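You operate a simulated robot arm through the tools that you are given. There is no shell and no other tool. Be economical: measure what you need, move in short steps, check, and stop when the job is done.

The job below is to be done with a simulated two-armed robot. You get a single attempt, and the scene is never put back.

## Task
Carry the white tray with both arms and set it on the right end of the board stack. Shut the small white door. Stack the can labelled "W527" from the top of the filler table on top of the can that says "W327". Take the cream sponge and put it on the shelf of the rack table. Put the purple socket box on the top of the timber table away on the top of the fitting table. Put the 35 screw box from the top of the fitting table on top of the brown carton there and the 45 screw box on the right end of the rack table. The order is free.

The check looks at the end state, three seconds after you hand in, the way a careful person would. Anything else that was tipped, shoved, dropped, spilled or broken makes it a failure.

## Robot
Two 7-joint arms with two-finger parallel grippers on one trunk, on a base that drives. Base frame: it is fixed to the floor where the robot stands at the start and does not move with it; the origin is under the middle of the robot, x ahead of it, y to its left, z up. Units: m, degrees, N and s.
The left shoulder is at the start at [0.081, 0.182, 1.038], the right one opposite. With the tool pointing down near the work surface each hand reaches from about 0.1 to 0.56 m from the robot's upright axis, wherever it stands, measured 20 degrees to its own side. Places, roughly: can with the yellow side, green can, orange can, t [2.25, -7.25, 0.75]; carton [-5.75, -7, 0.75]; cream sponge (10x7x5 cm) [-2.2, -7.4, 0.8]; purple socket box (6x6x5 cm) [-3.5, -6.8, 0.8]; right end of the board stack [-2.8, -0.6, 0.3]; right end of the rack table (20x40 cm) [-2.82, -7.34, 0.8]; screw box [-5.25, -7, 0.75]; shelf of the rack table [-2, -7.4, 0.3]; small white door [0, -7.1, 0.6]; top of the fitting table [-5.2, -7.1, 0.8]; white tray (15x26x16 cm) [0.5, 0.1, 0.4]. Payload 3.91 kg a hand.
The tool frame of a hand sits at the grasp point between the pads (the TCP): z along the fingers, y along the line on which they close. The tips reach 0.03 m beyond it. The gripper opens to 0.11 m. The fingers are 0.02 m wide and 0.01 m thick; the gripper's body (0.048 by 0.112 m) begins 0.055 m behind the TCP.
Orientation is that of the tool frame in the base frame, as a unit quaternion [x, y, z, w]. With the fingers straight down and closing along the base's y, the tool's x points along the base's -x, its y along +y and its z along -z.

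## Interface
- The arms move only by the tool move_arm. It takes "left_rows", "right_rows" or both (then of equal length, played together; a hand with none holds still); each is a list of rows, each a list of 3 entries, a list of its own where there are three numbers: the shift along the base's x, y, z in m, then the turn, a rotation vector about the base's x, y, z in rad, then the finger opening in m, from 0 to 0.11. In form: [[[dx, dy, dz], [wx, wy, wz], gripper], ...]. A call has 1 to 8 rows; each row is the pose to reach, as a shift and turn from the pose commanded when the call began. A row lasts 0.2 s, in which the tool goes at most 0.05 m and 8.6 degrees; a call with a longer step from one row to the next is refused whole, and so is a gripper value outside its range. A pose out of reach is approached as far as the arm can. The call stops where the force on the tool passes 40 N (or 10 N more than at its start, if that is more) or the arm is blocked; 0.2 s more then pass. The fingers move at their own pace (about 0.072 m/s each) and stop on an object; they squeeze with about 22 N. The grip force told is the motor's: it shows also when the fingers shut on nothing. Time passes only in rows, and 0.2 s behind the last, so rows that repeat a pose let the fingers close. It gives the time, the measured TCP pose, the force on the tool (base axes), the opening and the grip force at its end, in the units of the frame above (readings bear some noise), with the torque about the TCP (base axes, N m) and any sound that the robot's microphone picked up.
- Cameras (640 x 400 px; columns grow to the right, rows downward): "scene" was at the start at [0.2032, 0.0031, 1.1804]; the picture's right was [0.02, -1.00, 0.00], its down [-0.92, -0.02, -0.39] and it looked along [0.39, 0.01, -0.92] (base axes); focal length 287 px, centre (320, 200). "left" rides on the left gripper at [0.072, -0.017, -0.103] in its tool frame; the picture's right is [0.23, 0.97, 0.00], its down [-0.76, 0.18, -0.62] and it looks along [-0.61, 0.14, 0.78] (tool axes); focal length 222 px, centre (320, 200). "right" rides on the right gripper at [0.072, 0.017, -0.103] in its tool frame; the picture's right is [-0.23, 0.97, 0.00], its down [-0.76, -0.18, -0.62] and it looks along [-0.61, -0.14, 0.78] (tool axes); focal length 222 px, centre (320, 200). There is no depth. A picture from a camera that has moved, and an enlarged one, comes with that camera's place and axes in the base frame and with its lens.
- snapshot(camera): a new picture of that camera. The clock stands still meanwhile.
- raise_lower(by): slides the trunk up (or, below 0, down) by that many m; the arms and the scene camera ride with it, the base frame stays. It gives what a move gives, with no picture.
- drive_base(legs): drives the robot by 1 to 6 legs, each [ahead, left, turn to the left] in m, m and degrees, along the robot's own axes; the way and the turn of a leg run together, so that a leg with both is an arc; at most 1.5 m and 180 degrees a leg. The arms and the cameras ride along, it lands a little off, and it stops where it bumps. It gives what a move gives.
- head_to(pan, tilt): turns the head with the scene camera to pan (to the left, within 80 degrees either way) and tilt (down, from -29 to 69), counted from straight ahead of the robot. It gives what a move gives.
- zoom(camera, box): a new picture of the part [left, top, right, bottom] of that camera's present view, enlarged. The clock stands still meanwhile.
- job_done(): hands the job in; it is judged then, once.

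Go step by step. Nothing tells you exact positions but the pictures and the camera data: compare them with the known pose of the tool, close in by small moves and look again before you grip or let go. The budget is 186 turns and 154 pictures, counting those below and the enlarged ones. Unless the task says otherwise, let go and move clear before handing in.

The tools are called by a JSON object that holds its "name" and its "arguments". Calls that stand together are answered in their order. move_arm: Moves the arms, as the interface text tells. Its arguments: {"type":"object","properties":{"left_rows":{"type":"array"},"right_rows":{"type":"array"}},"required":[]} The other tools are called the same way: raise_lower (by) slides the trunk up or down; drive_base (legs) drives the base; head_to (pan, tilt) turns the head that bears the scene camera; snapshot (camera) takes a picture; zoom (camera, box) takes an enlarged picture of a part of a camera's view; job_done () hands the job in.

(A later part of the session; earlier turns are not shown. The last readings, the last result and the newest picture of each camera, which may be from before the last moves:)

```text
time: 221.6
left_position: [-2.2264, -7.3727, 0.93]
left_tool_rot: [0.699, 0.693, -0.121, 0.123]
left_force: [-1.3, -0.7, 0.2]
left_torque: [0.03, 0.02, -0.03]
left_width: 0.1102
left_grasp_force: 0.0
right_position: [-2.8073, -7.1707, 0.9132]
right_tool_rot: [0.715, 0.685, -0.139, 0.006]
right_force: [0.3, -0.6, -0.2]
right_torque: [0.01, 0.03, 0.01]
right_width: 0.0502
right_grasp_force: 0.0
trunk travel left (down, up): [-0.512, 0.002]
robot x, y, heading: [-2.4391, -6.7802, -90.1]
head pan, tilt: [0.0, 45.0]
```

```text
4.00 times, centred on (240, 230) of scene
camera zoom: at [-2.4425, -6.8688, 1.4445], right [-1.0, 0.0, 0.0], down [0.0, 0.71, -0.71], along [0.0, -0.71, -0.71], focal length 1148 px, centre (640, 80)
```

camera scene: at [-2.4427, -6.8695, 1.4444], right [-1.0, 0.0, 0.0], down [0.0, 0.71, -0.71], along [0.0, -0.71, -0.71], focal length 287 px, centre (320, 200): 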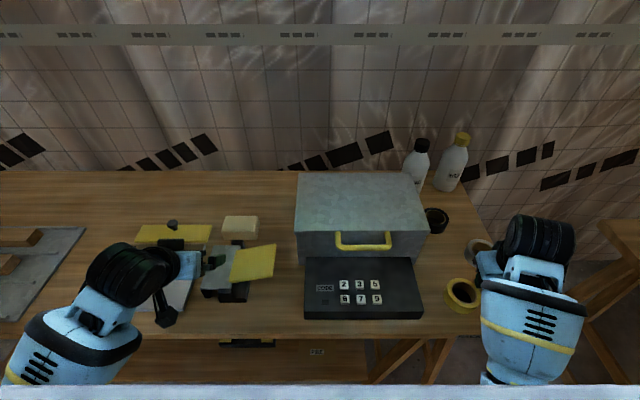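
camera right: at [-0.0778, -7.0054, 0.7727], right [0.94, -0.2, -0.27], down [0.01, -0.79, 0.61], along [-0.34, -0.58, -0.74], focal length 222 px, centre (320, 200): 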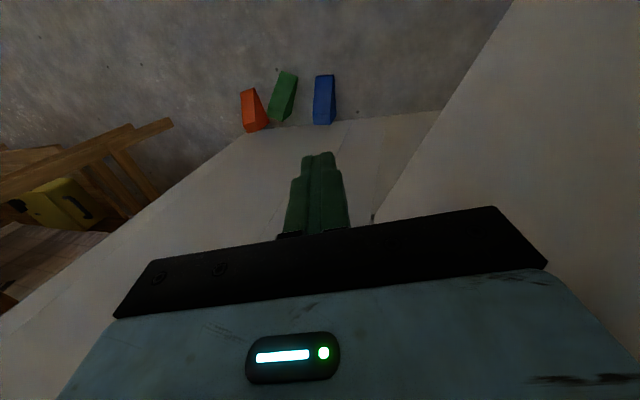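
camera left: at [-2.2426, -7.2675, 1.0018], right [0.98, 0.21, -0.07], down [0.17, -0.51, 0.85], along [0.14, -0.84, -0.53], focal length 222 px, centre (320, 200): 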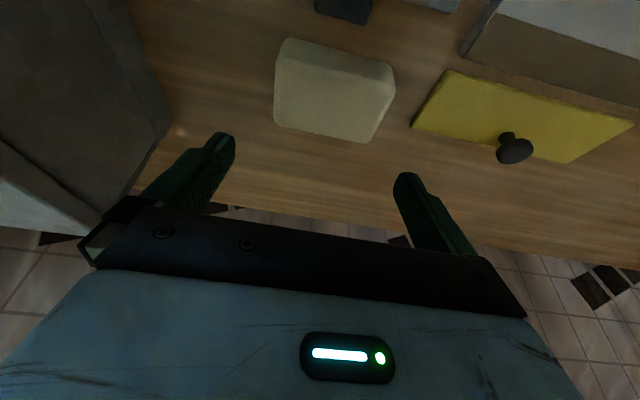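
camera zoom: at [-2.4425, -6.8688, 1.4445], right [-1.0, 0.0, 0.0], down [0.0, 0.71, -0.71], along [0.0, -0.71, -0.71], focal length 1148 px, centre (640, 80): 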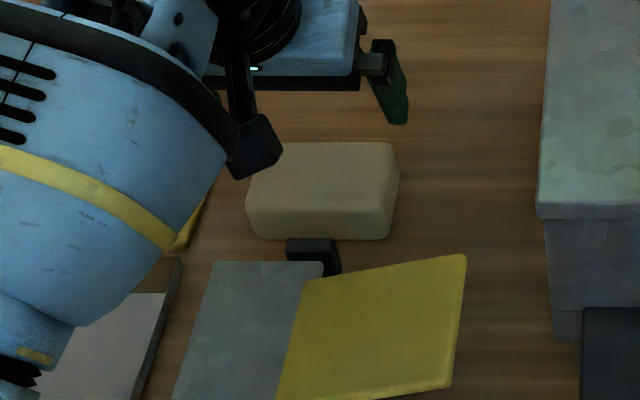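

The sponge is centred under the hand at (−2.228, −7.370). I descend and check before closing.

{"name": "move_arm", "arguments": {"left_rows": [[[-0.002, 0.003, -0.03], [0, 0, 0], 0.11], [[-0.002, 0.003, -0.05], [0, 0, 0], 0.11], [[-0.002, 0.003, -0.065], [0, 0, 0], 0.11]]}}

{"name": "snapshot", "arguments": {"camera": "left"}}

{"name": "zoom", "arguments": {"camera": "scene", "box": [160, 180, 320, 280]}}

```text
time: 222.4
left_position: [-2.2287, -7.37, 0.8655]
left_tool_rot: [0.7, 0.694, -0.12, 0.123]
left_force: [0.8, 0.3, 0.1]
left_torque: [0.01, -0.05, -0.01]
left_width: 0.1101
left_grasp_force: 0.1
right_position: [-2.8085, -7.1714, 0.9115]
right_tool_rot: [0.716, 0.684, -0.139, 0.006]
right_force: [0.2, -0.2, -0.4]
right_torque: [-0.04, 0.01, 0.0]
right_width: 0.0504
right_grasp_force: 0.1
trunk travel left (down, up): [-0.512, 0.002]
robot x, y, heading: [-2.4429, -6.779, -89.9]
head pan, tilt: [0.0, 45.0]
```

```text
79 pictures are left
camera left: at [-2.2451, -7.2649, 0.9364], right [0.98, 0.21, -0.07], down [0.17, -0.51, 0.85], along [0.14, -0.84, -0.53], focal length 222 px, centre (320, 200)
```

left: 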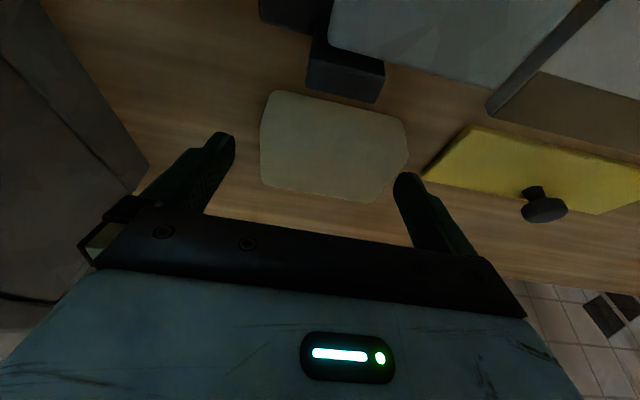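

```text
4.00 times, centred on (240, 230) of scene
camera zoom: at [-2.4427, -6.8693, 1.4445], right [-1.0, 0.0, 0.0], down [0.0, 0.71, -0.71], along [0.0, -0.71, -0.71], focal length 1148 px, centre (640, 80)
```

zoom: 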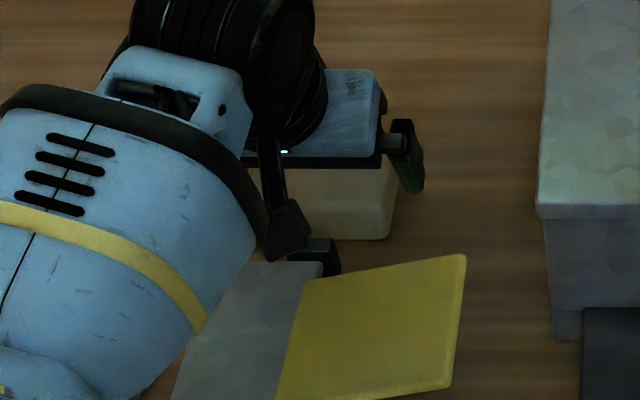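

From the apparent size, the sponge top is nearer z ≈ 0.82 (table ≈ 0.77). I go down further, to z ≈ 0.812, and close.

{"name": "move_arm", "arguments": {"left_rows": [[[0, -0.003, -0.02], [0, 0, 0], 0.11], [[0, -0.004, -0.04], [0, 0, 0], 0.11], [[0, -0.004, -0.053], [0, 0, 0], 0.11], [[0, -0.004, -0.053], [0, 0, 0], 0.1], [[0, -0.004, -0.053], [0, 0, 0], 0.07], [[0, -0.004, -0.053], [0, 0, 0], 0.06], [[0, -0.004, -0.053], [0, 0, 0], 0.06]]}}

{"name": "snapshot", "arguments": {"camera": "left"}}

```text
time: 223.2
left_position: [-2.2297, -7.3743, 0.8321]
left_tool_rot: [0.698, 0.692, -0.129, 0.127]
left_force: [3.4, 32.4, 36.4]
left_torque: [0.94, 0.82, -0.89]
left_width: 0.1083
left_grasp_force: 0.0
right_position: [-2.8064, -7.1669, 0.9159]
right_tool_rot: [0.714, 0.685, -0.141, 0.009]
right_force: [0.4, 0.1, 1.2]
right_torque: [0.01, 0.0, 0.01]
right_width: 0.05
right_grasp_force: 0.0
trunk travel left (down, up): [-0.512, 0.002]
robot x, y, heading: [-2.4413, -6.7787, -89.9]
head pan, tilt: [0.0, 45.0]
stopped in row 3 (left hand): the force on the tool passed its limit at 54 N (the readings are from after the stop); the commanded pose is now the measured one
```

```text
77 pictures are left
camera left: at [-2.2457, -7.2673, 0.9014], right [0.98, 0.2, -0.08], down [0.17, -0.49, 0.85], along [0.13, -0.85, -0.51], focal length 222 px, centre (320, 200)
```

left: 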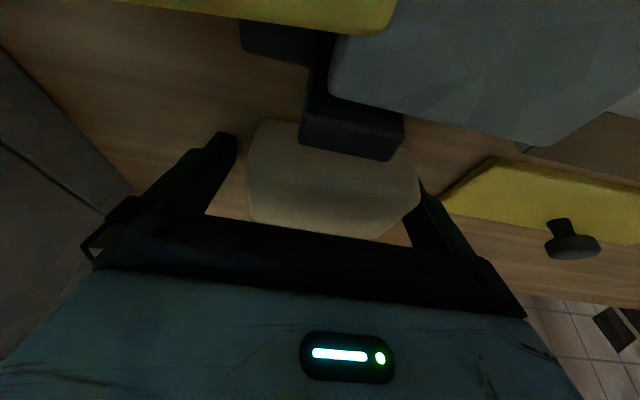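

I hit resistance (54 N), probably a fingertip on the sponge's right edge. I rise and re-measure.

{"name": "move_arm", "arguments": {"left_rows": [[[0, 0, 0.02], [0, 0, 0], 0.11], [[0, 0, 0.045], [0, 0, 0], 0.11], [[0, 0, 0.045], [0, 0, 0], 0.11]]}}

{"name": "zoom", "arguments": {"camera": "left", "box": [140, 20, 500, 245]}}

{"name": "zoom", "arguments": {"camera": "scene", "box": [200, 180, 300, 243]}}

```text
time: 224.0
left_position: [-2.2296, -7.377, 0.8671]
left_tool_rot: [0.7, 0.692, -0.125, 0.124]
left_force: [-0.9, 0.1, -0.1]
left_torque: [-0.02, 0.01, 0.02]
left_width: 0.1098
left_grasp_force: 0.1
right_position: [-2.8068, -7.1727, 0.9121]
right_tool_rot: [0.715, 0.685, -0.139, 0.005]
right_force: [0.0, 0.7, 0.6]
right_torque: [0.0, 0.01, 0.0]
right_width: 0.0502
right_grasp_force: 0.1
trunk travel left (down, up): [-0.512, 0.002]
robot x, y, heading: [-2.4434, -6.7785, -90.0]
head pan, tilt: [0.0, 45.0]
```

```text
1.78 times, centred on (320, 132) of left
camera zoom: at [-2.2453, -7.271, 0.9381], right [0.98, 0.21, -0.08], down [0.17, -0.5, 0.85], along [0.14, -0.84, -0.52], focal length 395 px, centre (320, 320)
```

zoom: 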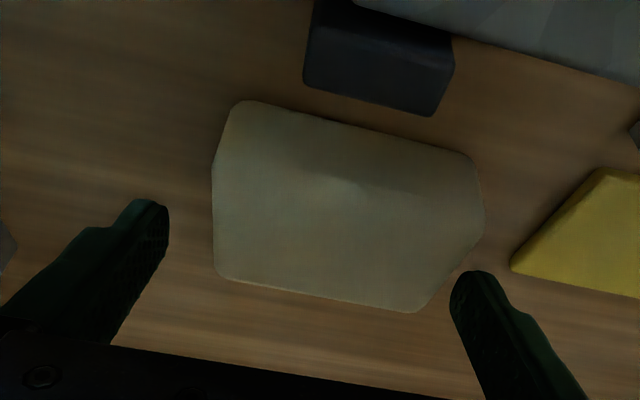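

```text
6.35 times, centred on (250, 212) of scene
camera zoom: at [-2.4424, -6.8698, 1.4443], right [-1.0, 0.0, 0.0], down [0.0, 0.71, -0.71], along [0.0, -0.71, -0.71], focal length 1822 px, centre (764, 127)
```

zoom: 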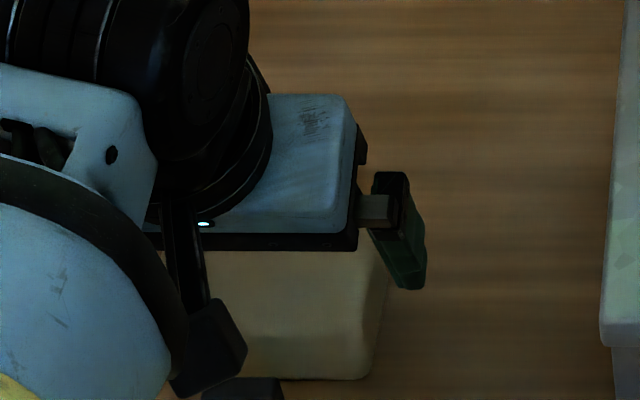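

The gaps show the hand is ~5 mm too far toward −x. I shift +5 mm in x and descend again.

{"name": "move_arm", "arguments": {"left_rows": [[[0.005, 0, -0.005], [0, 0, 0], 0.11], [[0.0055, 0.002, -0.02], [0, 0, 0], 0.11], [[0.0055, 0.002, -0.035], [0, 0, 0], 0.11], [[0.0055, 0.002, -0.045], [0, 0, 0], 0.11]]}}

{"name": "zoom", "arguments": {"camera": "left", "box": [140, 20, 500, 245]}}

```text
time: 225.0
left_position: [-2.2241, -7.3754, 0.8317]
left_tool_rot: [0.698, 0.693, -0.13, 0.129]
left_force: [4.3, 19.6, 31.3]
left_torque: [0.56, 0.72, -0.63]
left_width: 0.1101
left_grasp_force: 0.1
right_position: [-2.8069, -7.1684, 0.9162]
right_tool_rot: [0.715, 0.684, -0.141, 0.008]
right_force: [0.1, -0.5, 0.2]
right_torque: [-0.02, -0.06, 0.04]
right_width: 0.05
right_grasp_force: 0.1
trunk travel left (down, up): [-0.512, 0.002]
robot x, y, heading: [-2.4444, -6.7742, -90.1]
head pan, tilt: [0.0, 45.0]
```

```text
1.78 times, centred on (320, 132) of left
camera zoom: at [-2.2397, -7.2676, 0.901], right [0.98, 0.2, -0.08], down [0.17, -0.49, 0.86], along [0.14, -0.85, -0.51], focal length 395 px, centre (320, 320)
```

zoom: 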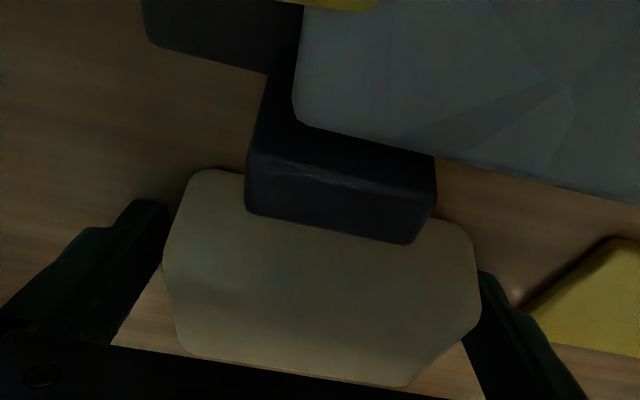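

That matches the fingertips touching the table (z ≈ 0.80), with the sponge well between them. I lift 6 mm and close.

{"name": "move_arm", "arguments": {"left_rows": [[[0, 0, 0.016], [0, 0, 0], 0.11], [[0, 0, 0.016], [0, 0, 0], 0.09], [[0, 0, 0.016], [0, 0, 0], 0.07], [[0, 0, 0.016], [0, 0, 0], 0.06], [[0, 0, 0.016], [0, 0, 0], 0.06]]}}

```text
time: 226.2
left_position: [-2.2245, -7.3746, 0.839]
left_tool_rot: [0.699, 0.693, -0.125, 0.125]
left_force: [0.1, 1.0, -1.2]
left_torque: [0.0, 0.01, -0.01]
left_width: 0.0943
left_grasp_force: 21.9
right_position: [-2.8063, -7.1731, 0.9121]
right_tool_rot: [0.715, 0.685, -0.138, 0.005]
right_force: [-0.6, 0.3, 0.3]
right_torque: [-0.01, -0.03, -0.02]
right_width: 0.05
right_grasp_force: 0.1
trunk travel left (down, up): [-0.512, 0.002]
robot x, y, heading: [-2.4428, -6.778, -89.9]
head pan, tilt: [0.0, 45.0]
```

Sponge gripped (94 mm). I lift and back away from the table.

{"name": "move_arm", "arguments": {"left_rows": [[[0, 0, 0.03], [0, 0, 0], 0.06], [[0, 0, 0.06], [0, 0, 0], 0.06], [[0, 0.01, 0.09], [0, 0, 0], 0.06], [[0, 0.03, 0.1], [0, 0, 0], 0.06], [[0, 0.03, 0.1], [0, 0, 0], 0.06]]}}

{"name": "drive_base", "arguments": {"legs": [[-0.35, 0, 0]]}}

{"name": "snapshot", "arguments": {"camera": "left"}}

{"name": "snapshot", "arguments": {"camera": "scene"}}

```text
time: 227.4
left_position: [-2.2243, -7.3438, 0.9405]
left_tool_rot: [0.698, 0.693, -0.125, 0.126]
left_force: [0.0, -0.2, 0.0]
left_torque: [0.0, -0.02, 0.02]
left_width: 0.0945
left_grasp_force: 22.0
right_position: [-2.8067, -7.1713, 0.9127]
right_tool_rot: [0.715, 0.685, -0.139, 0.006]
right_force: [-0.1, -0.3, -0.1]
right_torque: [-0.01, 0.02, 0.0]
right_width: 0.05
right_grasp_force: 0.2
trunk travel left (down, up): [-0.512, 0.002]
robot x, y, heading: [-2.4405, -6.7752, -90.0]
head pan, tilt: [0.0, 45.0]
```

```text
time: 229.7
left_position: [-2.224, -6.9922, 0.942]
left_tool_rot: [0.699, 0.693, -0.125, 0.125]
left_force: [0.1, 0.4, -0.2]
left_torque: [0.02, -0.01, 0.02]
left_width: 0.0943
left_grasp_force: 22.1
right_position: [-2.8059, -6.819, 0.9123]
right_tool_rot: [0.715, 0.685, -0.139, 0.007]
right_force: [0.1, 0.7, 0.2]
right_torque: [0.0, 0.0, -0.02]
right_width: 0.0501
right_grasp_force: 0.1
trunk travel left (down, up): [-0.512, 0.002]
robot x, y, heading: [-2.4437, -6.4264, -90.2]
head pan, tilt: [0.0, 45.0]
```

```text
73 pictures are left
camera left: at [-2.2396, -6.8862, 1.0112], right [0.98, 0.21, -0.08], down [0.17, -0.5, 0.85], along [0.14, -0.84, -0.52], focal length 222 px, centre (320, 200)
```

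left: 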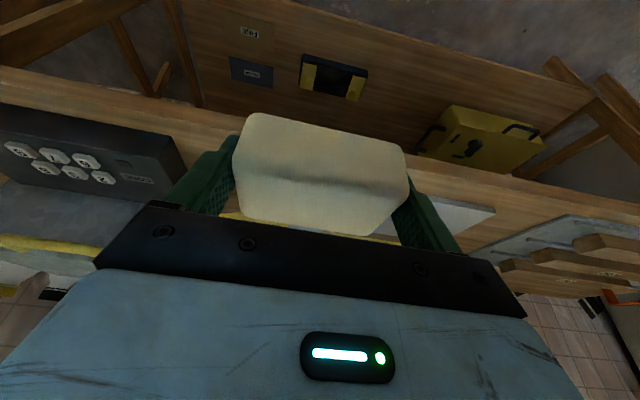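

```text
72 pictures are left
camera scene: at [-2.4422, -6.5164, 1.4445], right [-1.0, 0.0, 0.0], down [0.0, 0.71, -0.71], along [0.0, -0.71, -0.71], focal length 287 px, centre (320, 200)
```

scene: 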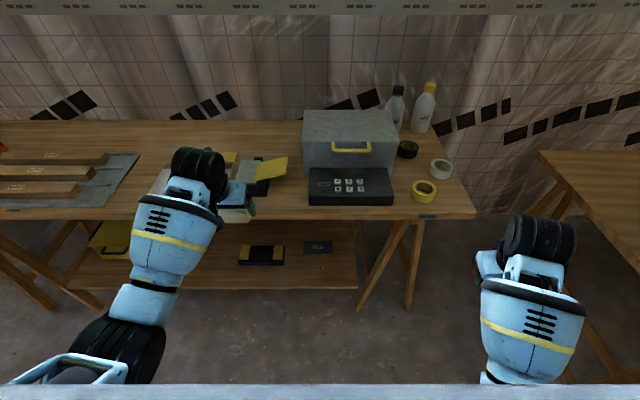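

The shelf's front edge is at z ≈ 0.31, y ≈ −7.11, and it is free around x ≈ −1.86. I strafe there, lower the trunk, and lean the hand a further 10° to pass under the table top.

{"name": "drive_base", "arguments": {"legs": [[0, 0.365, 0]]}}

{"name": "raise_lower", "arguments": {"by": -0.5}}

{"name": "move_arm", "arguments": {"left_rows": [[[0, 0, -0.02], [-0.09, 0, 0], 0.06], [[0, 0, -0.04], [-0.18, 0, 0], 0.06], [[0, 0, -0.06], [-0.18, 0, 0], 0.06], [[0, 0, -0.07], [-0.18, 0, 0], 0.06]]}}

{"name": "snapshot", "arguments": {"camera": "scene"}}

{"name": "snapshot", "arguments": {"camera": "left"}}

```text
time: 233.4
left_position: [-1.8622, -6.9946, 0.9411]
left_tool_rot: [0.699, 0.692, -0.126, 0.125]
left_force: [-0.5, 0.3, -0.2]
left_torque: [0.01, 0.01, -0.02]
left_width: 0.0943
left_grasp_force: 22.5
right_position: [-2.4431, -6.8194, 0.9122]
right_tool_rot: [0.716, 0.684, -0.138, 0.006]
right_force: [1.4, -0.3, -0.4]
right_torque: [0.0, -0.02, -0.01]
right_width: 0.0504
right_grasp_force: 0.0
trunk travel left (down, up): [-0.512, 0.002]
robot x, y, heading: [-2.078, -6.4294, -90.1]
head pan, tilt: [0.0, 45.0]
```

```text
refused: -0.5 is not a number from -0.4 to 0.4
```

```text
time: 234.4
left_position: [-1.8614, -6.9933, 0.8696]
left_tool_rot: [0.686, 0.678, -0.188, 0.188]
left_force: [-0.6, 0.1, 0.2]
left_torque: [0.01, -0.01, -0.02]
left_width: 0.0944
left_grasp_force: 21.9
right_position: [-2.445, -6.8198, 0.9132]
right_tool_rot: [0.716, 0.684, -0.138, 0.006]
right_force: [-0.3, 0.4, 0.1]
right_torque: [0.0, 0.04, -0.03]
right_width: 0.0502
right_grasp_force: 0.1
trunk travel left (down, up): [-0.512, 0.002]
robot x, y, heading: [-2.0757, -6.4291, -90.0]
head pan, tilt: [0.0, 45.0]
```

```text
71 pictures are left
camera scene: at [-2.0792, -6.5173, 1.4445], right [-1.0, 0.0, 0.0], down [0.0, 0.71, -0.71], along [0.0, -0.71, -0.71], focal length 287 px, centre (320, 200)
```

scene: 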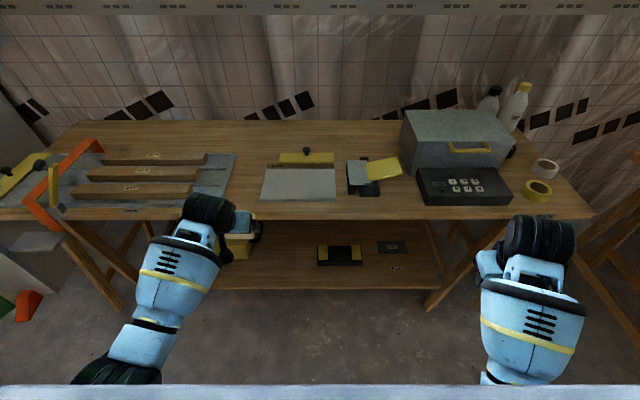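

```text
70 pictures are left
camera left: at [-1.8771, -6.8767, 0.9207], right [0.98, 0.19, -0.11], down [0.17, -0.34, 0.93], along [0.13, -0.92, -0.36], focal length 222 px, centre (320, 200)
```

left: 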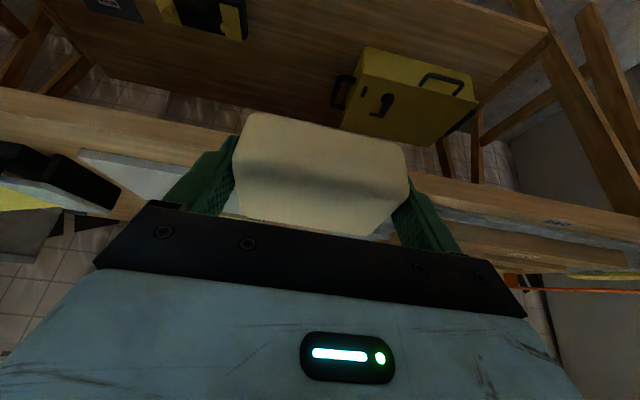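

The yellow case reaches to x ≈ −1.83, so I aim for x = −1.95. I shift, lower the trunk in two steps and check.

{"name": "drive_base", "arguments": {"legs": [[0, -0.09, 0]]}}

{"name": "raise_lower", "arguments": {"by": -0.4}}

{"name": "raise_lower", "arguments": {"by": -0.085}}

{"name": "head_to", "arguments": {"pan": 10, "tilt": 25}}

{"name": "snapshot", "arguments": {"camera": "scene"}}

{"name": "snapshot", "arguments": {"camera": "left"}}

```text
time: 235.9
left_position: [-1.9507, -6.9931, 0.8703]
left_tool_rot: [0.685, 0.679, -0.186, 0.187]
left_force: [0.4, 0.5, -0.5]
left_torque: [0.01, -0.01, -0.01]
left_width: 0.0945
left_grasp_force: 21.9
right_position: [-2.534, -6.8198, 0.9131]
right_tool_rot: [0.715, 0.685, -0.139, 0.005]
right_force: [-0.9, -0.1, 0.6]
right_torque: [0.02, -0.02, 0.04]
right_width: 0.05
right_grasp_force: 0.1
trunk travel left (down, up): [-0.512, 0.002]
robot x, y, heading: [-2.1691, -6.4305, -90.3]
head pan, tilt: [0.0, 45.0]
```

```text
time: 239.7
left_position: [-1.9499, -6.9935, 0.47]
left_tool_rot: [0.685, 0.679, -0.186, 0.188]
left_force: [-0.3, -0.5, -0.8]
left_torque: [0.03, 0.01, -0.02]
left_width: 0.0941
left_grasp_force: 21.8
right_position: [-2.5338, -6.8188, 0.5126]
right_tool_rot: [0.716, 0.684, -0.141, 0.006]
right_force: [0.1, 0.2, 0.7]
right_torque: [0.01, -0.01, 0.01]
right_width: 0.0501
right_grasp_force: 0.0
trunk travel left (down, up): [-0.112, 0.402]
robot x, y, heading: [-2.1657, -6.4269, -90.1]
head pan, tilt: [0.0, 45.0]
```

```text
time: 240.7
left_position: [-1.951, -6.9923, 0.4366]
left_tool_rot: [0.684, 0.676, -0.195, 0.194]
left_force: [-0.1, 0.4, 0.3]
left_torque: [-0.02, 0.01, 0.0]
left_width: 0.0942
left_grasp_force: 21.7
right_position: [-2.4999, -6.8254, 0.3284]
right_tool_rot: [0.673, 0.731, 0.096, -0.059]
right_force: [-0.1, 1.7, 0.6]
right_torque: [-0.06, -0.04, 0.0]
right_width: 0.0499
right_grasp_force: 0.1
trunk travel left (down, up): [-0.068, 0.446]
robot x, y, heading: [-2.1671, -6.4288, -90.2]
head pan, tilt: [0.0, 45.0]
stopped: the arm was blocked; the commanded pose is now the measured one
```

```text
time: 241.5
left_position: [-1.9516, -6.9932, 0.4352]
left_tool_rot: [0.684, 0.676, -0.193, 0.192]
left_force: [0.1, 0.3, -0.2]
left_torque: [0.0, 0.02, 0.0]
left_width: 0.0942
left_grasp_force: 22.1
right_position: [-2.5001, -6.8267, 0.3269]
right_tool_rot: [0.673, 0.731, 0.095, -0.059]
right_force: [-0.5, 0.5, 0.4]
right_torque: [0.02, -0.01, -0.04]
right_width: 0.0502
right_grasp_force: 0.1
trunk travel left (down, up): [-0.068, 0.446]
robot x, y, heading: [-2.1655, -6.4273, -90.1]
head pan, tilt: [10.0, 25.0]
```

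```text
69 pictures are left
camera scene: at [-2.1541, -6.7446, 0.9818], right [-0.99, -0.17, 0.0], down [-0.07, 0.42, -0.91], along [0.15, -0.89, -0.42], focal length 287 px, centre (320, 200)
```

scene: 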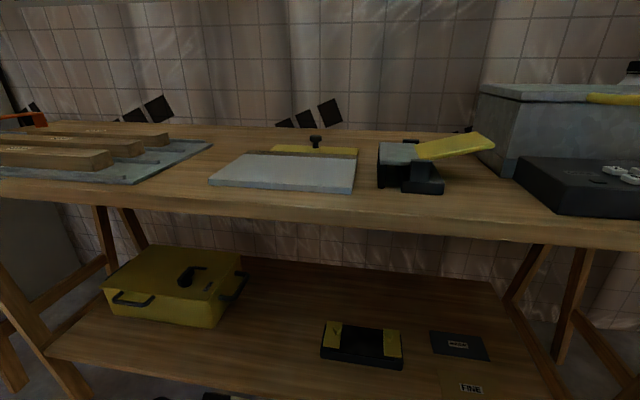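

```text
68 pictures are left
camera left: at [-1.9669, -6.8746, 0.4836], right [0.98, 0.18, -0.12], down [0.17, -0.32, 0.93], along [0.13, -0.93, -0.35], focal length 222 px, centre (320, 200)
```

left: 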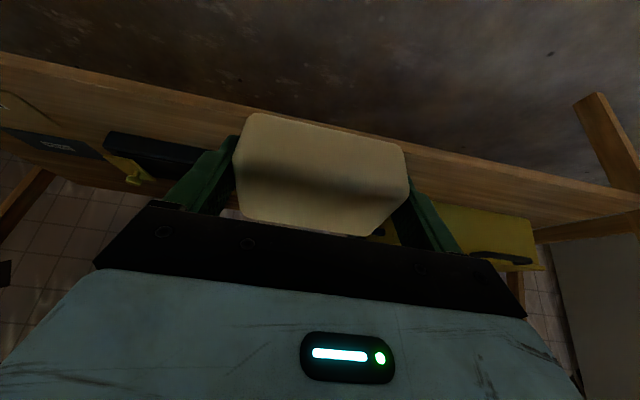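

Now I see the shelf well: the case ends near x ≈ −1.75 and the holder begins at −2.08, so x ≈ −1.95 is free. I lower the left hand to entry height and drive in.

{"name": "move_arm", "arguments": {"left_rows": [[[0, 0, -0.025], [0, 0, 0], 0.06], [[0, 0, -0.05], [0, 0, 0], 0.06], [[0, 0, -0.05], [0, 0, 0], 0.06]]}}

{"name": "drive_base", "arguments": {"legs": [[0.1, 0, 0]]}}

{"name": "snapshot", "arguments": {"camera": "left"}}

{"name": "head_to", "arguments": {"pan": 10, "tilt": 45}}

{"name": "snapshot", "arguments": {"camera": "scene"}}

```text
time: 242.3
left_position: [-1.951, -6.9929, 0.3823]
left_tool_rot: [0.684, 0.676, -0.193, 0.193]
left_force: [-0.3, 0.4, 0.0]
left_torque: [0.01, -0.02, 0.02]
left_width: 0.0944
left_grasp_force: 21.7
right_position: [-2.5017, -6.8277, 0.3281]
right_tool_rot: [0.673, 0.731, 0.093, -0.058]
right_force: [-0.2, 0.1, -0.1]
right_torque: [0.03, -0.01, -0.01]
right_width: 0.05
right_grasp_force: 0.0
trunk travel left (down, up): [-0.068, 0.446]
robot x, y, heading: [-2.1719, -6.4245, -90.3]
head pan, tilt: [10.0, 25.0]
```

```text
time: 243.5
left_position: [-1.9523, -7.0913, 0.3829]
left_tool_rot: [0.684, 0.676, -0.192, 0.193]
left_force: [-0.3, -0.3, -0.8]
left_torque: [-0.01, -0.01, -0.01]
left_width: 0.0943
left_grasp_force: 22.5
right_position: [-2.5036, -6.929, 0.3294]
right_tool_rot: [0.673, 0.732, 0.09, -0.058]
right_force: [-0.4, -0.2, 0.0]
right_torque: [-0.02, 0.02, -0.01]
right_width: 0.05
right_grasp_force: 0.0
trunk travel left (down, up): [-0.068, 0.446]
robot x, y, heading: [-2.1658, -6.5254, -90.1]
head pan, tilt: [10.0, 25.0]
```

```text
67 pictures are left
camera left: at [-1.9672, -6.9731, 0.4309], right [0.98, 0.18, -0.12], down [0.17, -0.32, 0.93], along [0.13, -0.93, -0.35], focal length 222 px, centre (320, 200)
```

left: 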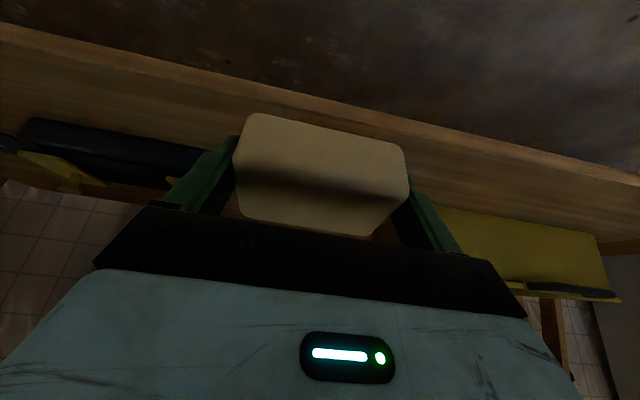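

```text
time: 244.3
left_position: [-1.9514, -7.0912, 0.3792]
left_tool_rot: [0.684, 0.677, -0.192, 0.192]
left_force: [-0.3, 0.3, 0.0]
left_torque: [0.02, 0.0, 0.01]
left_width: 0.0942
left_grasp_force: 22.2
right_position: [-2.5038, -6.9324, 0.3283]
right_tool_rot: [0.674, 0.731, 0.09, -0.057]
right_force: [0.0, -0.5, -0.9]
right_torque: [0.02, 0.02, -0.02]
right_width: 0.0499
right_grasp_force: 0.1
trunk travel left (down, up): [-0.068, 0.446]
robot x, y, heading: [-2.1696, -6.5238, -90.2]
head pan, tilt: [10.0, 45.0]
```

```text
66 pictures are left
camera scene: at [-2.1563, -6.8341, 0.9479], right [-0.99, -0.17, 0.0], down [-0.12, 0.7, -0.71], along [0.12, -0.7, -0.71], focal length 287 px, centre (320, 200)
```

scene: 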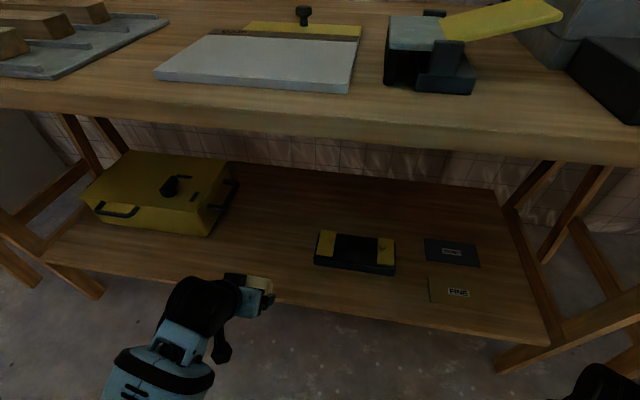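

The shelf edge is at y ≈ −7.12. I extend the arm forward to bring the sponge fully over the shelf.

{"name": "move_arm", "arguments": {"left_rows": [[[0, -0.03, 0], [0, 0, 0], 0.06], [[0, -0.06, 0], [0, 0, 0], 0.06], [[0, -0.09, 0], [0, 0, 0], 0.06], [[0, -0.1, 0], [0, 0, 0], 0.06], [[0, -0.1, 0], [0, 0, 0], 0.06]]}}

{"name": "snapshot", "arguments": {"camera": "scene"}}

{"name": "snapshot", "arguments": {"camera": "left"}}

```text
time: 245.5
left_position: [-1.9523, -7.1911, 0.3804]
left_tool_rot: [0.684, 0.676, -0.192, 0.192]
left_force: [0.6, 0.9, -0.9]
left_torque: [0.02, -0.01, 0.02]
left_width: 0.0943
left_grasp_force: 21.6
right_position: [-2.5065, -6.9338, 0.3284]
right_tool_rot: [0.675, 0.731, 0.085, -0.057]
right_force: [-0.8, 0.2, 0.0]
right_torque: [0.02, -0.02, 0.04]
right_width: 0.0499
right_grasp_force: 0.1
trunk travel left (down, up): [-0.068, 0.446]
robot x, y, heading: [-2.1685, -6.5253, -90.1]
head pan, tilt: [10.0, 45.0]
```

```text
65 pictures are left
camera scene: at [-2.1563, -6.8342, 0.9474], right [-0.99, -0.17, 0.0], down [-0.12, 0.7, -0.71], along [0.12, -0.7, -0.71], focal length 287 px, centre (320, 200)
```

scene: 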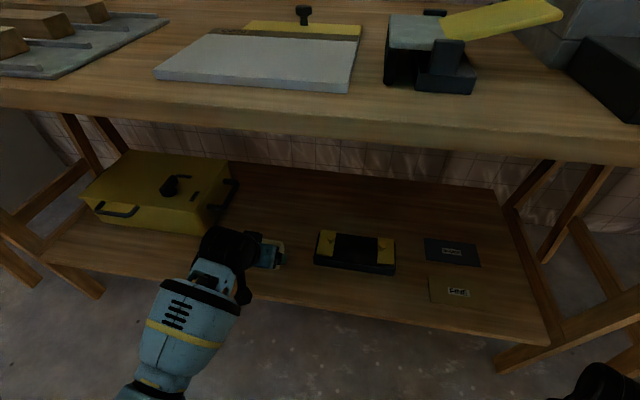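

```text
64 pictures are left
camera left: at [-1.9673, -7.073, 0.4288], right [0.98, 0.18, -0.12], down [0.17, -0.33, 0.93], along [0.13, -0.93, -0.35], focal length 222 px, centre (320, 200)
```

left: 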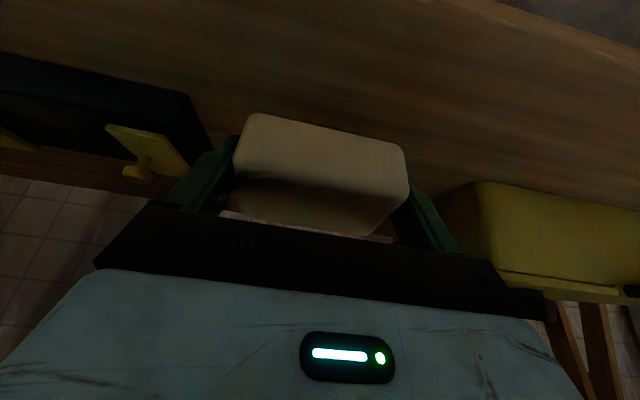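

The sponge is over free shelf. I lower slowly to contact.

{"name": "move_arm", "arguments": {"left_rows": [[[0, 0, -0.01], [0.06, 0, 0], 0.06], [[0, 0, -0.018], [0.12, 0, 0], 0.06], [[0, 0, -0.024], [0.15, 0, 0], 0.06], [[0, 0, -0.03], [0.15, 0, 0], 0.06]]}}

```text
time: 246.5
left_position: [-1.9521, -7.1904, 0.3482]
left_tool_rot: [0.697, 0.689, -0.141, 0.141]
left_force: [0.7, -0.8, -0.2]
left_torque: [-0.01, -0.05, -0.01]
left_width: 0.0945
left_grasp_force: 22.3
right_position: [-2.5059, -6.933, 0.3291]
right_tool_rot: [0.675, 0.731, 0.085, -0.057]
right_force: [0.6, 0.1, 0.2]
right_torque: [0.03, 0.0, 0.06]
right_width: 0.0502
right_grasp_force: 0.0
trunk travel left (down, up): [-0.068, 0.446]
robot x, y, heading: [-2.1707, -6.5284, -90.0]
head pan, tilt: [10.0, 45.0]
```

{"name": "move_arm", "arguments": {"left_rows": [[[0, 0, -0.006], [0.03, 0, 0], 0.06], [[0, 0, -0.012], [0.03, 0, 0], 0.06], [[0, 0, -0.018], [0.03, 0, 0], 0.06], [[0, 0, -0.024], [0.03, 0, 0], 0.06], [[0, 0, -0.03], [0.03, 0, 0], 0.06]]}}

{"name": "snapshot", "arguments": {"camera": "left"}}

```text
time: 247.7
left_position: [-1.9521, -7.191, 0.3235]
left_tool_rot: [0.699, 0.69, -0.133, 0.133]
left_force: [1.1, 7.9, 21.9]
left_torque: [0.77, 0.06, -0.02]
left_width: 0.0947
left_grasp_force: 22.5
right_position: [-2.5058, -6.9322, 0.3304]
right_tool_rot: [0.675, 0.731, 0.085, -0.056]
right_force: [-1.0, -0.5, -1.3]
right_torque: [0.01, 0.01, -0.03]
right_width: 0.0502
right_grasp_force: 0.0
trunk travel left (down, up): [-0.068, 0.446]
robot x, y, heading: [-2.1705, -6.5223, -90.0]
head pan, tilt: [10.0, 45.0]
```

```text
63 pictures are left
camera left: at [-1.9673, -7.0839, 0.3915], right [0.98, 0.2, -0.08], down [0.17, -0.48, 0.86], along [0.13, -0.85, -0.5], focal length 222 px, centre (320, 200)
```

left: 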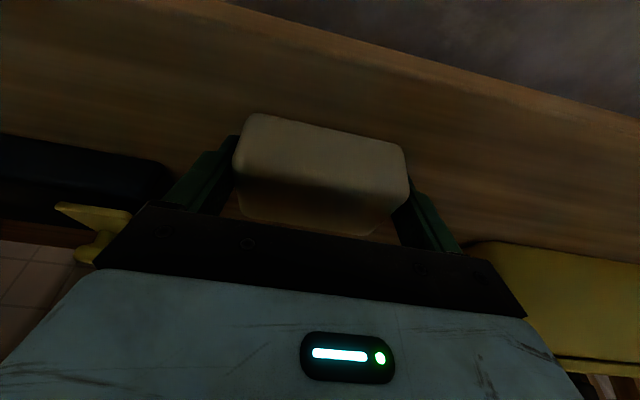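

Contact with the shelf at 22 N. I release, rise clear of the sponge and retreat.

{"name": "move_arm", "arguments": {"left_rows": [[[0, 0, 0.004], [0, 0, 0], 0.1], [[0, 0, 0.004], [0, 0, 0], 0.11], [[0, 0, 0.004], [0, 0, 0], 0.11], [[0, 0.01, 0.03], [0, 0, 0], 0.11], [[0, 0.02, 0.06], [-0.05, 0, 0], 0.11], [[0, 0.06, 0.075], [-0.1, 0, 0], 0.11], [[0, 0.1, 0.075], [-0.1, 0, 0], 0.11]]}}

{"name": "drive_base", "arguments": {"legs": [[-0.3, 0, 0]]}}

{"name": "snapshot", "arguments": {"camera": "scene"}}

```text
time: 249.3
left_position: [-1.9518, -7.0906, 0.3951]
left_tool_rot: [0.691, 0.684, -0.165, 0.165]
left_force: [0.0, 0.2, -0.5]
left_torque: [0.02, -0.03, 0.02]
left_width: 0.1099
left_grasp_force: 0.1
right_position: [-2.5057, -6.9336, 0.3292]
right_tool_rot: [0.675, 0.731, 0.086, -0.057]
right_force: [0.5, 0.6, -0.4]
right_torque: [0.02, 0.0, -0.02]
right_width: 0.0503
right_grasp_force: 0.1
trunk travel left (down, up): [-0.068, 0.446]
robot x, y, heading: [-2.1713, -6.5258, -90.3]
head pan, tilt: [10.0, 45.0]
```

```text
time: 251.3
left_position: [-1.9512, -6.7905, 0.3953]
left_tool_rot: [0.692, 0.683, -0.164, 0.165]
left_force: [0.0, -0.1, -0.4]
left_torque: [0.01, 0.0, -0.03]
left_width: 0.1098
left_grasp_force: 0.1
right_position: [-2.5055, -6.6313, 0.3297]
right_tool_rot: [0.675, 0.731, 0.087, -0.059]
right_force: [-0.3, 0.5, 0.5]
right_torque: [-0.02, 0.01, 0.02]
right_width: 0.0503
right_grasp_force: 0.0
trunk travel left (down, up): [-0.068, 0.446]
robot x, y, heading: [-2.1659, -6.223, -90.4]
head pan, tilt: [10.0, 45.0]
```

```text
62 pictures are left
camera scene: at [-2.1556, -6.5333, 0.948], right [-0.99, -0.17, 0.0], down [-0.12, 0.7, -0.71], along [0.12, -0.7, -0.71], focal length 287 px, centre (320, 200)
```

scene: 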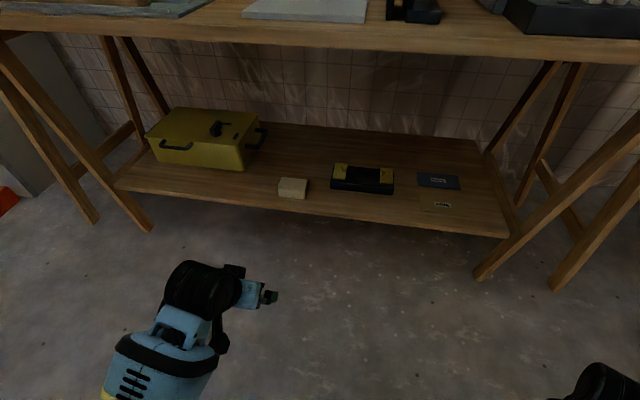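

The sponge lies flat on the shelf. Next the purple socket box on the timber table: I raise the trunk, back off a bit and look to the right.

{"name": "raise_lower", "arguments": {"by": 0.38}}

{"name": "drive_base", "arguments": {"legs": [[-0.3, -0.5, 0]]}}

{"name": "head_to", "arguments": {"pan": -35, "tilt": 25}}

{"name": "snapshot", "arguments": {"camera": "scene"}}

```text
time: 255.0
left_position: [-1.9518, -6.791, 0.7744]
left_tool_rot: [0.692, 0.683, -0.165, 0.165]
left_force: [0.7, -0.2, 0.1]
left_torque: [-0.02, 0.0, -0.01]
left_width: 0.1101
left_grasp_force: 0.1
right_position: [-2.5047, -6.6313, 0.709]
right_tool_rot: [0.675, 0.73, 0.085, -0.057]
right_force: [0.6, 0.3, -0.2]
right_torque: [0.01, 0.03, 0.03]
right_width: 0.05
right_grasp_force: 0.1
trunk travel left (down, up): [-0.448, 0.066]
robot x, y, heading: [-2.1691, -6.2248, -90.1]
head pan, tilt: [10.0, 45.0]
```

```text
time: 259.9
left_position: [-2.4507, -6.4877, 0.7742]
left_tool_rot: [0.69, 0.685, -0.164, 0.166]
left_force: [-0.4, 0.1, -0.4]
left_torque: [0.0, 0.02, -0.01]
left_width: 0.11
left_grasp_force: 0.1
right_position: [-3.0059, -6.3298, 0.7087]
right_tool_rot: [0.673, 0.732, 0.086, -0.058]
right_force: [-0.9, -0.2, -0.2]
right_torque: [0.01, 0.01, -0.02]
right_width: 0.0503
right_grasp_force: 0.0
trunk travel left (down, up): [-0.448, 0.066]
robot x, y, heading: [-2.6682, -5.916, -90.0]
head pan, tilt: [10.0, 45.0]
```

```text
time: 261.1
left_position: [-2.4492, -6.487, 0.7747]
left_tool_rot: [0.691, 0.685, -0.164, 0.165]
left_force: [0.2, 0.0, 0.0]
left_torque: [-0.01, 0.0, -0.01]
left_width: 0.1101
left_grasp_force: 0.1
right_position: [-3.0048, -6.3293, 0.7097]
right_tool_rot: [0.674, 0.731, 0.086, -0.058]
right_force: [0.5, -0.5, 0.8]
right_torque: [-0.01, 0.0, -0.01]
right_width: 0.0501
right_grasp_force: 0.0
trunk travel left (down, up): [-0.448, 0.066]
robot x, y, heading: [-2.6698, -5.9225, -90.1]
head pan, tilt: [-35.0, 25.0]
```

```text
61 pictures are left
camera scene: at [-2.722, -6.0812, 1.4009], right [-0.82, 0.57, 0.0], down [0.24, 0.35, -0.91], along [-0.52, -0.74, -0.42], focal length 287 px, centre (320, 200)
```

scene: 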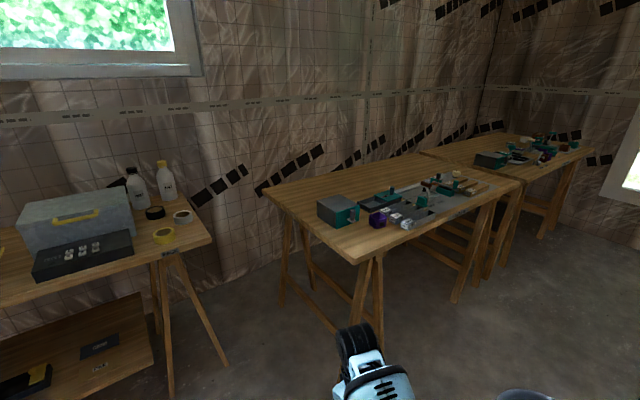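

The purple box is near (−3.52, −6.81) at the timber table's front, edge y ≈ −6.69. I zoom in on it and on the fitting table beyond.

{"name": "zoom", "arguments": {"camera": "scene", "box": [300, 165, 460, 265]}}

{"name": "zoom", "arguments": {"camera": "scene", "box": [440, 115, 600, 215]}}

```text
4.00 times, centred on (380, 215) of scene
camera zoom: at [-2.722, -6.0812, 1.4009], right [-0.82, 0.57, 0.0], down [0.24, 0.35, -0.91], along [-0.52, -0.74, -0.42], focal length 1148 px, centre (80, 140)
```

zoom: 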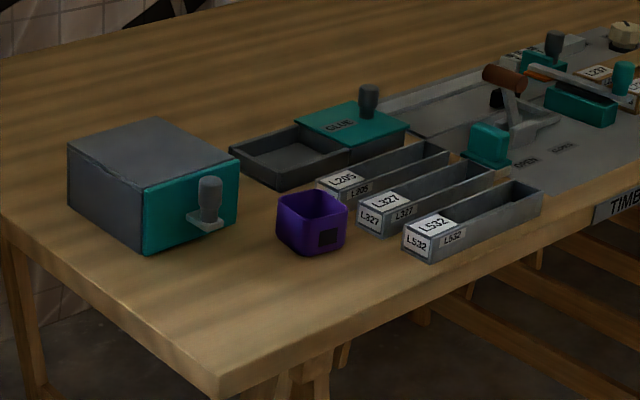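

```text
4.00 times, centred on (520, 165) of scene
camera zoom: at [-2.722, -6.0812, 1.4009], right [-0.82, 0.57, 0.0], down [0.24, 0.35, -0.91], along [-0.52, -0.74, -0.42], focal length 1148 px, centre (-480, 340)
```

zoom: 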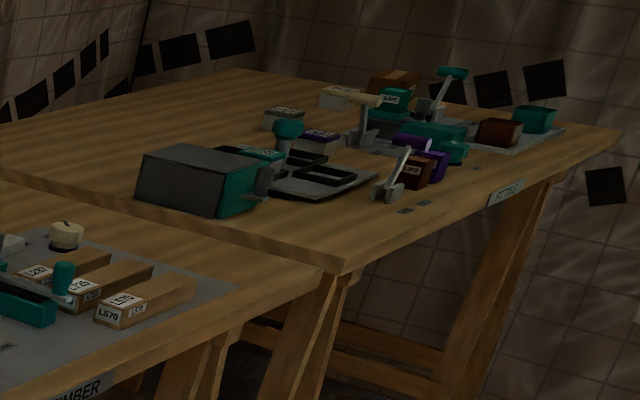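

The purple cup-like box sits at (−3.545, −6.82), with ≥4 cm gaps at both x sides. I straighten and raise the left hand, draw the right back, and drive in front of it.

{"name": "raise_lower", "arguments": {"by": 0.064}}

{"name": "move_arm", "arguments": {"left_rows": [[[0, 0.025, 0.025], [0.12, 0, 0], 0.09], [[0, 0.05, 0.05], [0.24, 0, 0], 0.085], [[0, 0.075, 0.075], [0.36, 0, 0], 0.085], [[0, 0.1, 0.1], [0.47, 0, 0], 0.085], [[0, 0.1, 0.1], [0.47, 0, 0], 0.085]], "right_rows": [[[-0.01, 0.035, 0.0], [0, 0, 0], 0.05], [[-0.02, 0.07, 0.0], [0, 0, 0], 0.05], [[-0.02, 0.105, 0.0], [0, 0, 0], 0.05], [[-0.03, 0.14, 0.0], [0, 0, 0], 0.05], [[-0.03, 0.17, 0.0], [0, 0, 0], 0.05]]}}

{"name": "drive_base", "arguments": {"legs": [[0, -1.07, 0], [0.36, 0, 0]]}}

{"name": "head_to", "arguments": {"pan": 5, "tilt": 55}}

{"name": "snapshot", "arguments": {"camera": "scene"}}

{"name": "snapshot", "arguments": {"camera": "left"}}

```text
time: 262.1
left_position: [-2.4501, -6.4861, 0.8369]
left_tool_rot: [0.691, 0.685, -0.163, 0.164]
left_force: [0.5, -0.6, -1.0]
left_torque: [0.0, -0.01, -0.02]
left_width: 0.1099
left_grasp_force: 0.0
right_position: [-3.0058, -6.3281, 0.7713]
right_tool_rot: [0.673, 0.732, 0.087, -0.059]
right_force: [0.3, 0.7, -0.3]
right_torque: [0.0, -0.03, 0.01]
right_width: 0.0502
right_grasp_force: 0.1
trunk travel left (down, up): [-0.512, 0.002]
robot x, y, heading: [-2.6707, -5.9254, -90.2]
head pan, tilt: [-35.0, 25.0]
```

```text
time: 263.3
left_position: [-2.4503, -6.3856, 0.9388]
left_tool_rot: [0.71, 0.705, 0.0, 0.0]
left_force: [0.9, -0.1, 0.1]
left_torque: [0.0, -0.04, 0.0]
left_width: 0.0849
left_grasp_force: 0.0
right_position: [-3.036, -6.1598, 0.7738]
right_tool_rot: [0.674, 0.732, 0.086, -0.058]
right_force: [-0.7, 0.9, -0.1]
right_torque: [-0.01, -0.02, 0.01]
right_width: 0.0501
right_grasp_force: 0.2
trunk travel left (down, up): [-0.512, 0.002]
robot x, y, heading: [-2.6711, -5.9224, -90.0]
head pan, tilt: [-35.0, 25.0]
```

```text
time: 274.9
left_position: [-3.5187, -6.7427, 0.9382]
left_tool_rot: [0.709, 0.705, 0.0, -0.001]
left_force: [-0.1, 0.5, -0.4]
left_torque: [0.0, 0.02, -0.01]
left_width: 0.0849
left_grasp_force: 0.1
right_position: [-4.1039, -6.5169, 0.7718]
right_tool_rot: [0.673, 0.733, 0.086, -0.058]
right_force: [-0.1, 0.8, -0.5]
right_torque: [-0.01, 0.01, -0.01]
right_width: 0.0502
right_grasp_force: 0.1
trunk travel left (down, up): [-0.512, 0.002]
robot x, y, heading: [-3.7386, -6.2785, -89.8]
head pan, tilt: [-35.0, 25.0]
```

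```text
time: 275.9
left_position: [-3.5182, -6.7419, 0.9393]
left_tool_rot: [0.71, 0.704, -0.001, -0.001]
left_force: [0.3, -0.7, -0.2]
left_torque: [-0.01, 0.0, -0.03]
left_width: 0.0853
left_grasp_force: 0.1
right_position: [-4.1036, -6.5163, 0.774]
right_tool_rot: [0.674, 0.732, 0.086, -0.059]
right_force: [0.0, 1.2, 0.3]
right_torque: [0.04, 0.04, 0.0]
right_width: 0.0499
right_grasp_force: 0.0
trunk travel left (down, up): [-0.512, 0.002]
robot x, y, heading: [-3.7327, -6.2805, -89.7]
head pan, tilt: [5.0, 55.0]
```

```text
58 pictures are left
camera scene: at [-3.7314, -6.3603, 1.4306], right [-1.0, -0.09, 0.0], down [-0.07, 0.82, -0.57], along [0.05, -0.57, -0.82], focal length 287 px, centre (320, 200)
```

scene: 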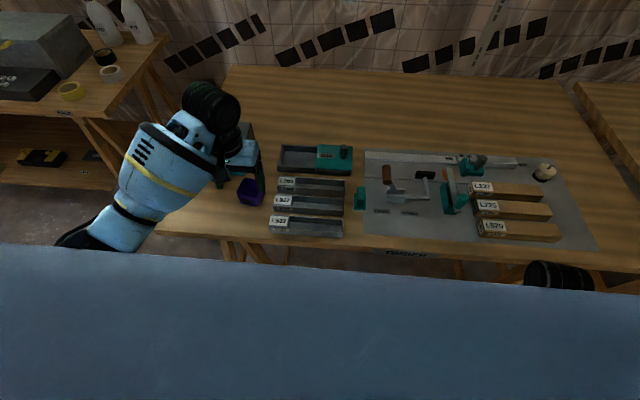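

```text
57 pictures are left
camera left: at [-3.5338, -6.6683, 1.0409], right [0.98, 0.22, 0.0], down [0.17, -0.76, 0.62], along [0.14, -0.61, -0.78], focal length 222 px, centre (320, 200)
```

left: 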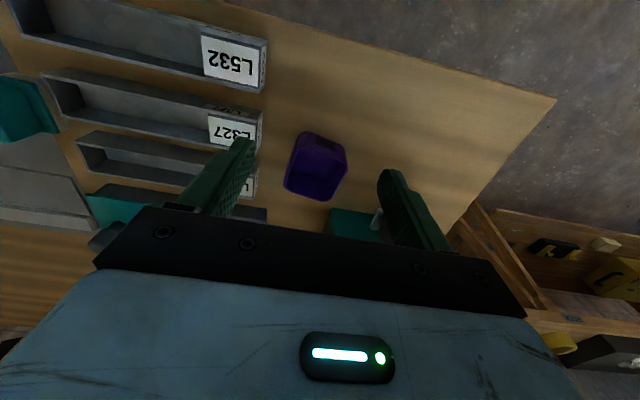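

The box is at about (−3.512, −6.793), trays begin at x ≈ −3.572. I narrow the opening to 78 mm, move above, come down partway and check.

{"name": "move_arm", "arguments": {"left_rows": [[[0.006, -0.03, 0], [0, 0, 0], 0.078], [[0.007, -0.05, -0.03], [0, 0, 0], 0.078], [[0.007, -0.051, -0.055], [0, 0, 0], 0.078], [[0.007, -0.051, -0.055], [0, 0, 0], 0.078]]}}

{"name": "snapshot", "arguments": {"camera": "left"}}

```text
time: 276.9
left_position: [-3.5114, -6.7933, 0.883]
left_tool_rot: [0.709, 0.705, -0.002, 0.0]
left_force: [0.5, 0.0, 0.3]
left_torque: [0.0, 0.02, -0.01]
left_width: 0.078
left_grasp_force: 0.1
right_position: [-4.1034, -6.5175, 0.7733]
right_tool_rot: [0.673, 0.733, 0.086, -0.058]
right_force: [-0.8, 0.3, -1.1]
right_torque: [0.01, 0.0, -0.01]
right_width: 0.0502
right_grasp_force: 0.0
trunk travel left (down, up): [-0.512, 0.002]
robot x, y, heading: [-3.7353, -6.2781, -90.3]
head pan, tilt: [5.0, 55.0]
```

```text
56 pictures are left
camera left: at [-3.5276, -6.719, 0.9861], right [0.98, 0.22, 0.0], down [0.17, -0.76, 0.62], along [0.14, -0.61, -0.78], focal length 222 px, centre (320, 200)
```

left: 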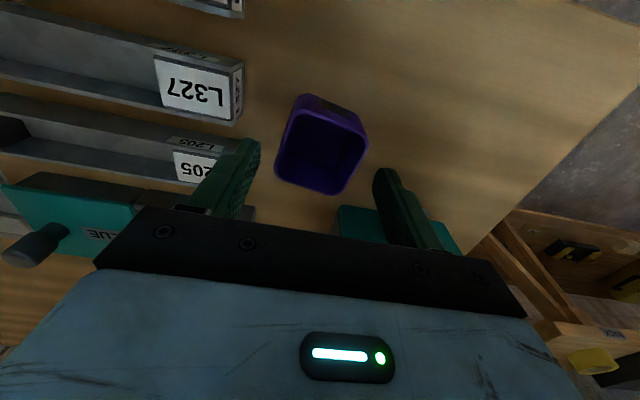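

Well centred. I descend to z ≈ 0.818 and close.

{"name": "move_arm", "arguments": {"left_rows": [[[0, 0.001, -0.03], [0, 0, 0], 0.078], [[0, 0.001, -0.055], [0, 0, 0], 0.078], [[0, 0.001, -0.065], [0, 0, 0], 0.078], [[0, 0.001, -0.065], [0, 0, 0], 0.06], [[0, 0.001, -0.065], [0, 0, 0], 0.04], [[0, 0.001, -0.065], [0, 0, 0], 0.04]]}}

{"name": "snapshot", "arguments": {"camera": "left"}}

```text
time: 277.8
left_position: [-3.5096, -6.7941, 0.8304]
left_tool_rot: [0.709, 0.705, -0.005, 0.004]
left_force: [1.8, 16.7, 32.8]
left_torque: [0.8, -0.76, 0.25]
left_width: 0.0662
left_grasp_force: 6.0
right_position: [-4.1043, -6.5164, 0.7759]
right_tool_rot: [0.673, 0.733, 0.084, -0.057]
right_force: [0.6, 0.2, -0.7]
right_torque: [0.03, 0.01, -0.01]
right_width: 0.05
right_grasp_force: 0.1
trunk travel left (down, up): [-0.512, 0.002]
robot x, y, heading: [-3.7367, -6.2783, -89.9]
head pan, tilt: [5.0, 55.0]
stopped in row 4 (left hand): the force on the tool passed its limit at 45 N (the readings are from after the stop); the commanded pose is now the measured one
```

```text
55 pictures are left
camera left: at [-3.5258, -6.7182, 0.9317], right [0.97, 0.22, 0.0], down [0.17, -0.76, 0.63], along [0.14, -0.62, -0.77], focal length 222 px, centre (320, 200)
```

left: 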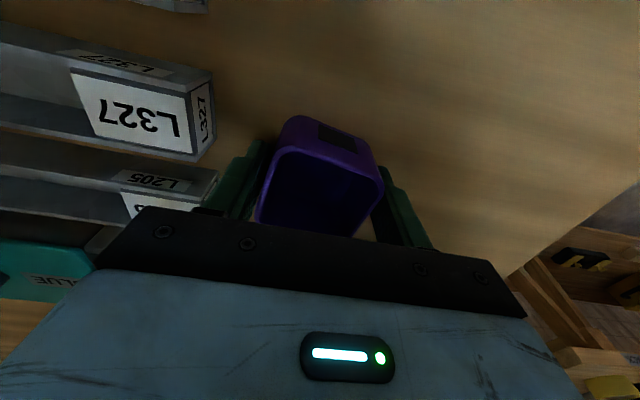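

The tips met the table (z 0.80). I lift 8 mm and close on the box.

{"name": "move_arm", "arguments": {"left_rows": [[[0, 0, 0.008], [0, 0, 0], 0.066], [[0, 0, 0.008], [0, 0, 0], 0.04], [[0, 0, 0.008], [0, 0, 0], 0.04], [[0, 0, 0.008], [0, 0, 0], 0.04]]}}

```text
time: 278.8
left_position: [-3.5115, -6.7938, 0.8304]
left_tool_rot: [0.709, 0.705, -0.001, 0.0]
left_force: [-0.3, -0.5, 1.1]
left_torque: [0.02, 0.0, 0.02]
left_width: 0.0596
left_grasp_force: 22.1
right_position: [-4.1036, -6.5172, 0.7721]
right_tool_rot: [0.674, 0.732, 0.086, -0.057]
right_force: [0.2, -0.2, -0.7]
right_torque: [0.01, -0.01, 0.02]
right_width: 0.05
right_grasp_force: 0.1
trunk travel left (down, up): [-0.512, 0.002]
robot x, y, heading: [-3.7373, -6.2796, -89.9]
head pan, tilt: [5.0, 55.0]
```

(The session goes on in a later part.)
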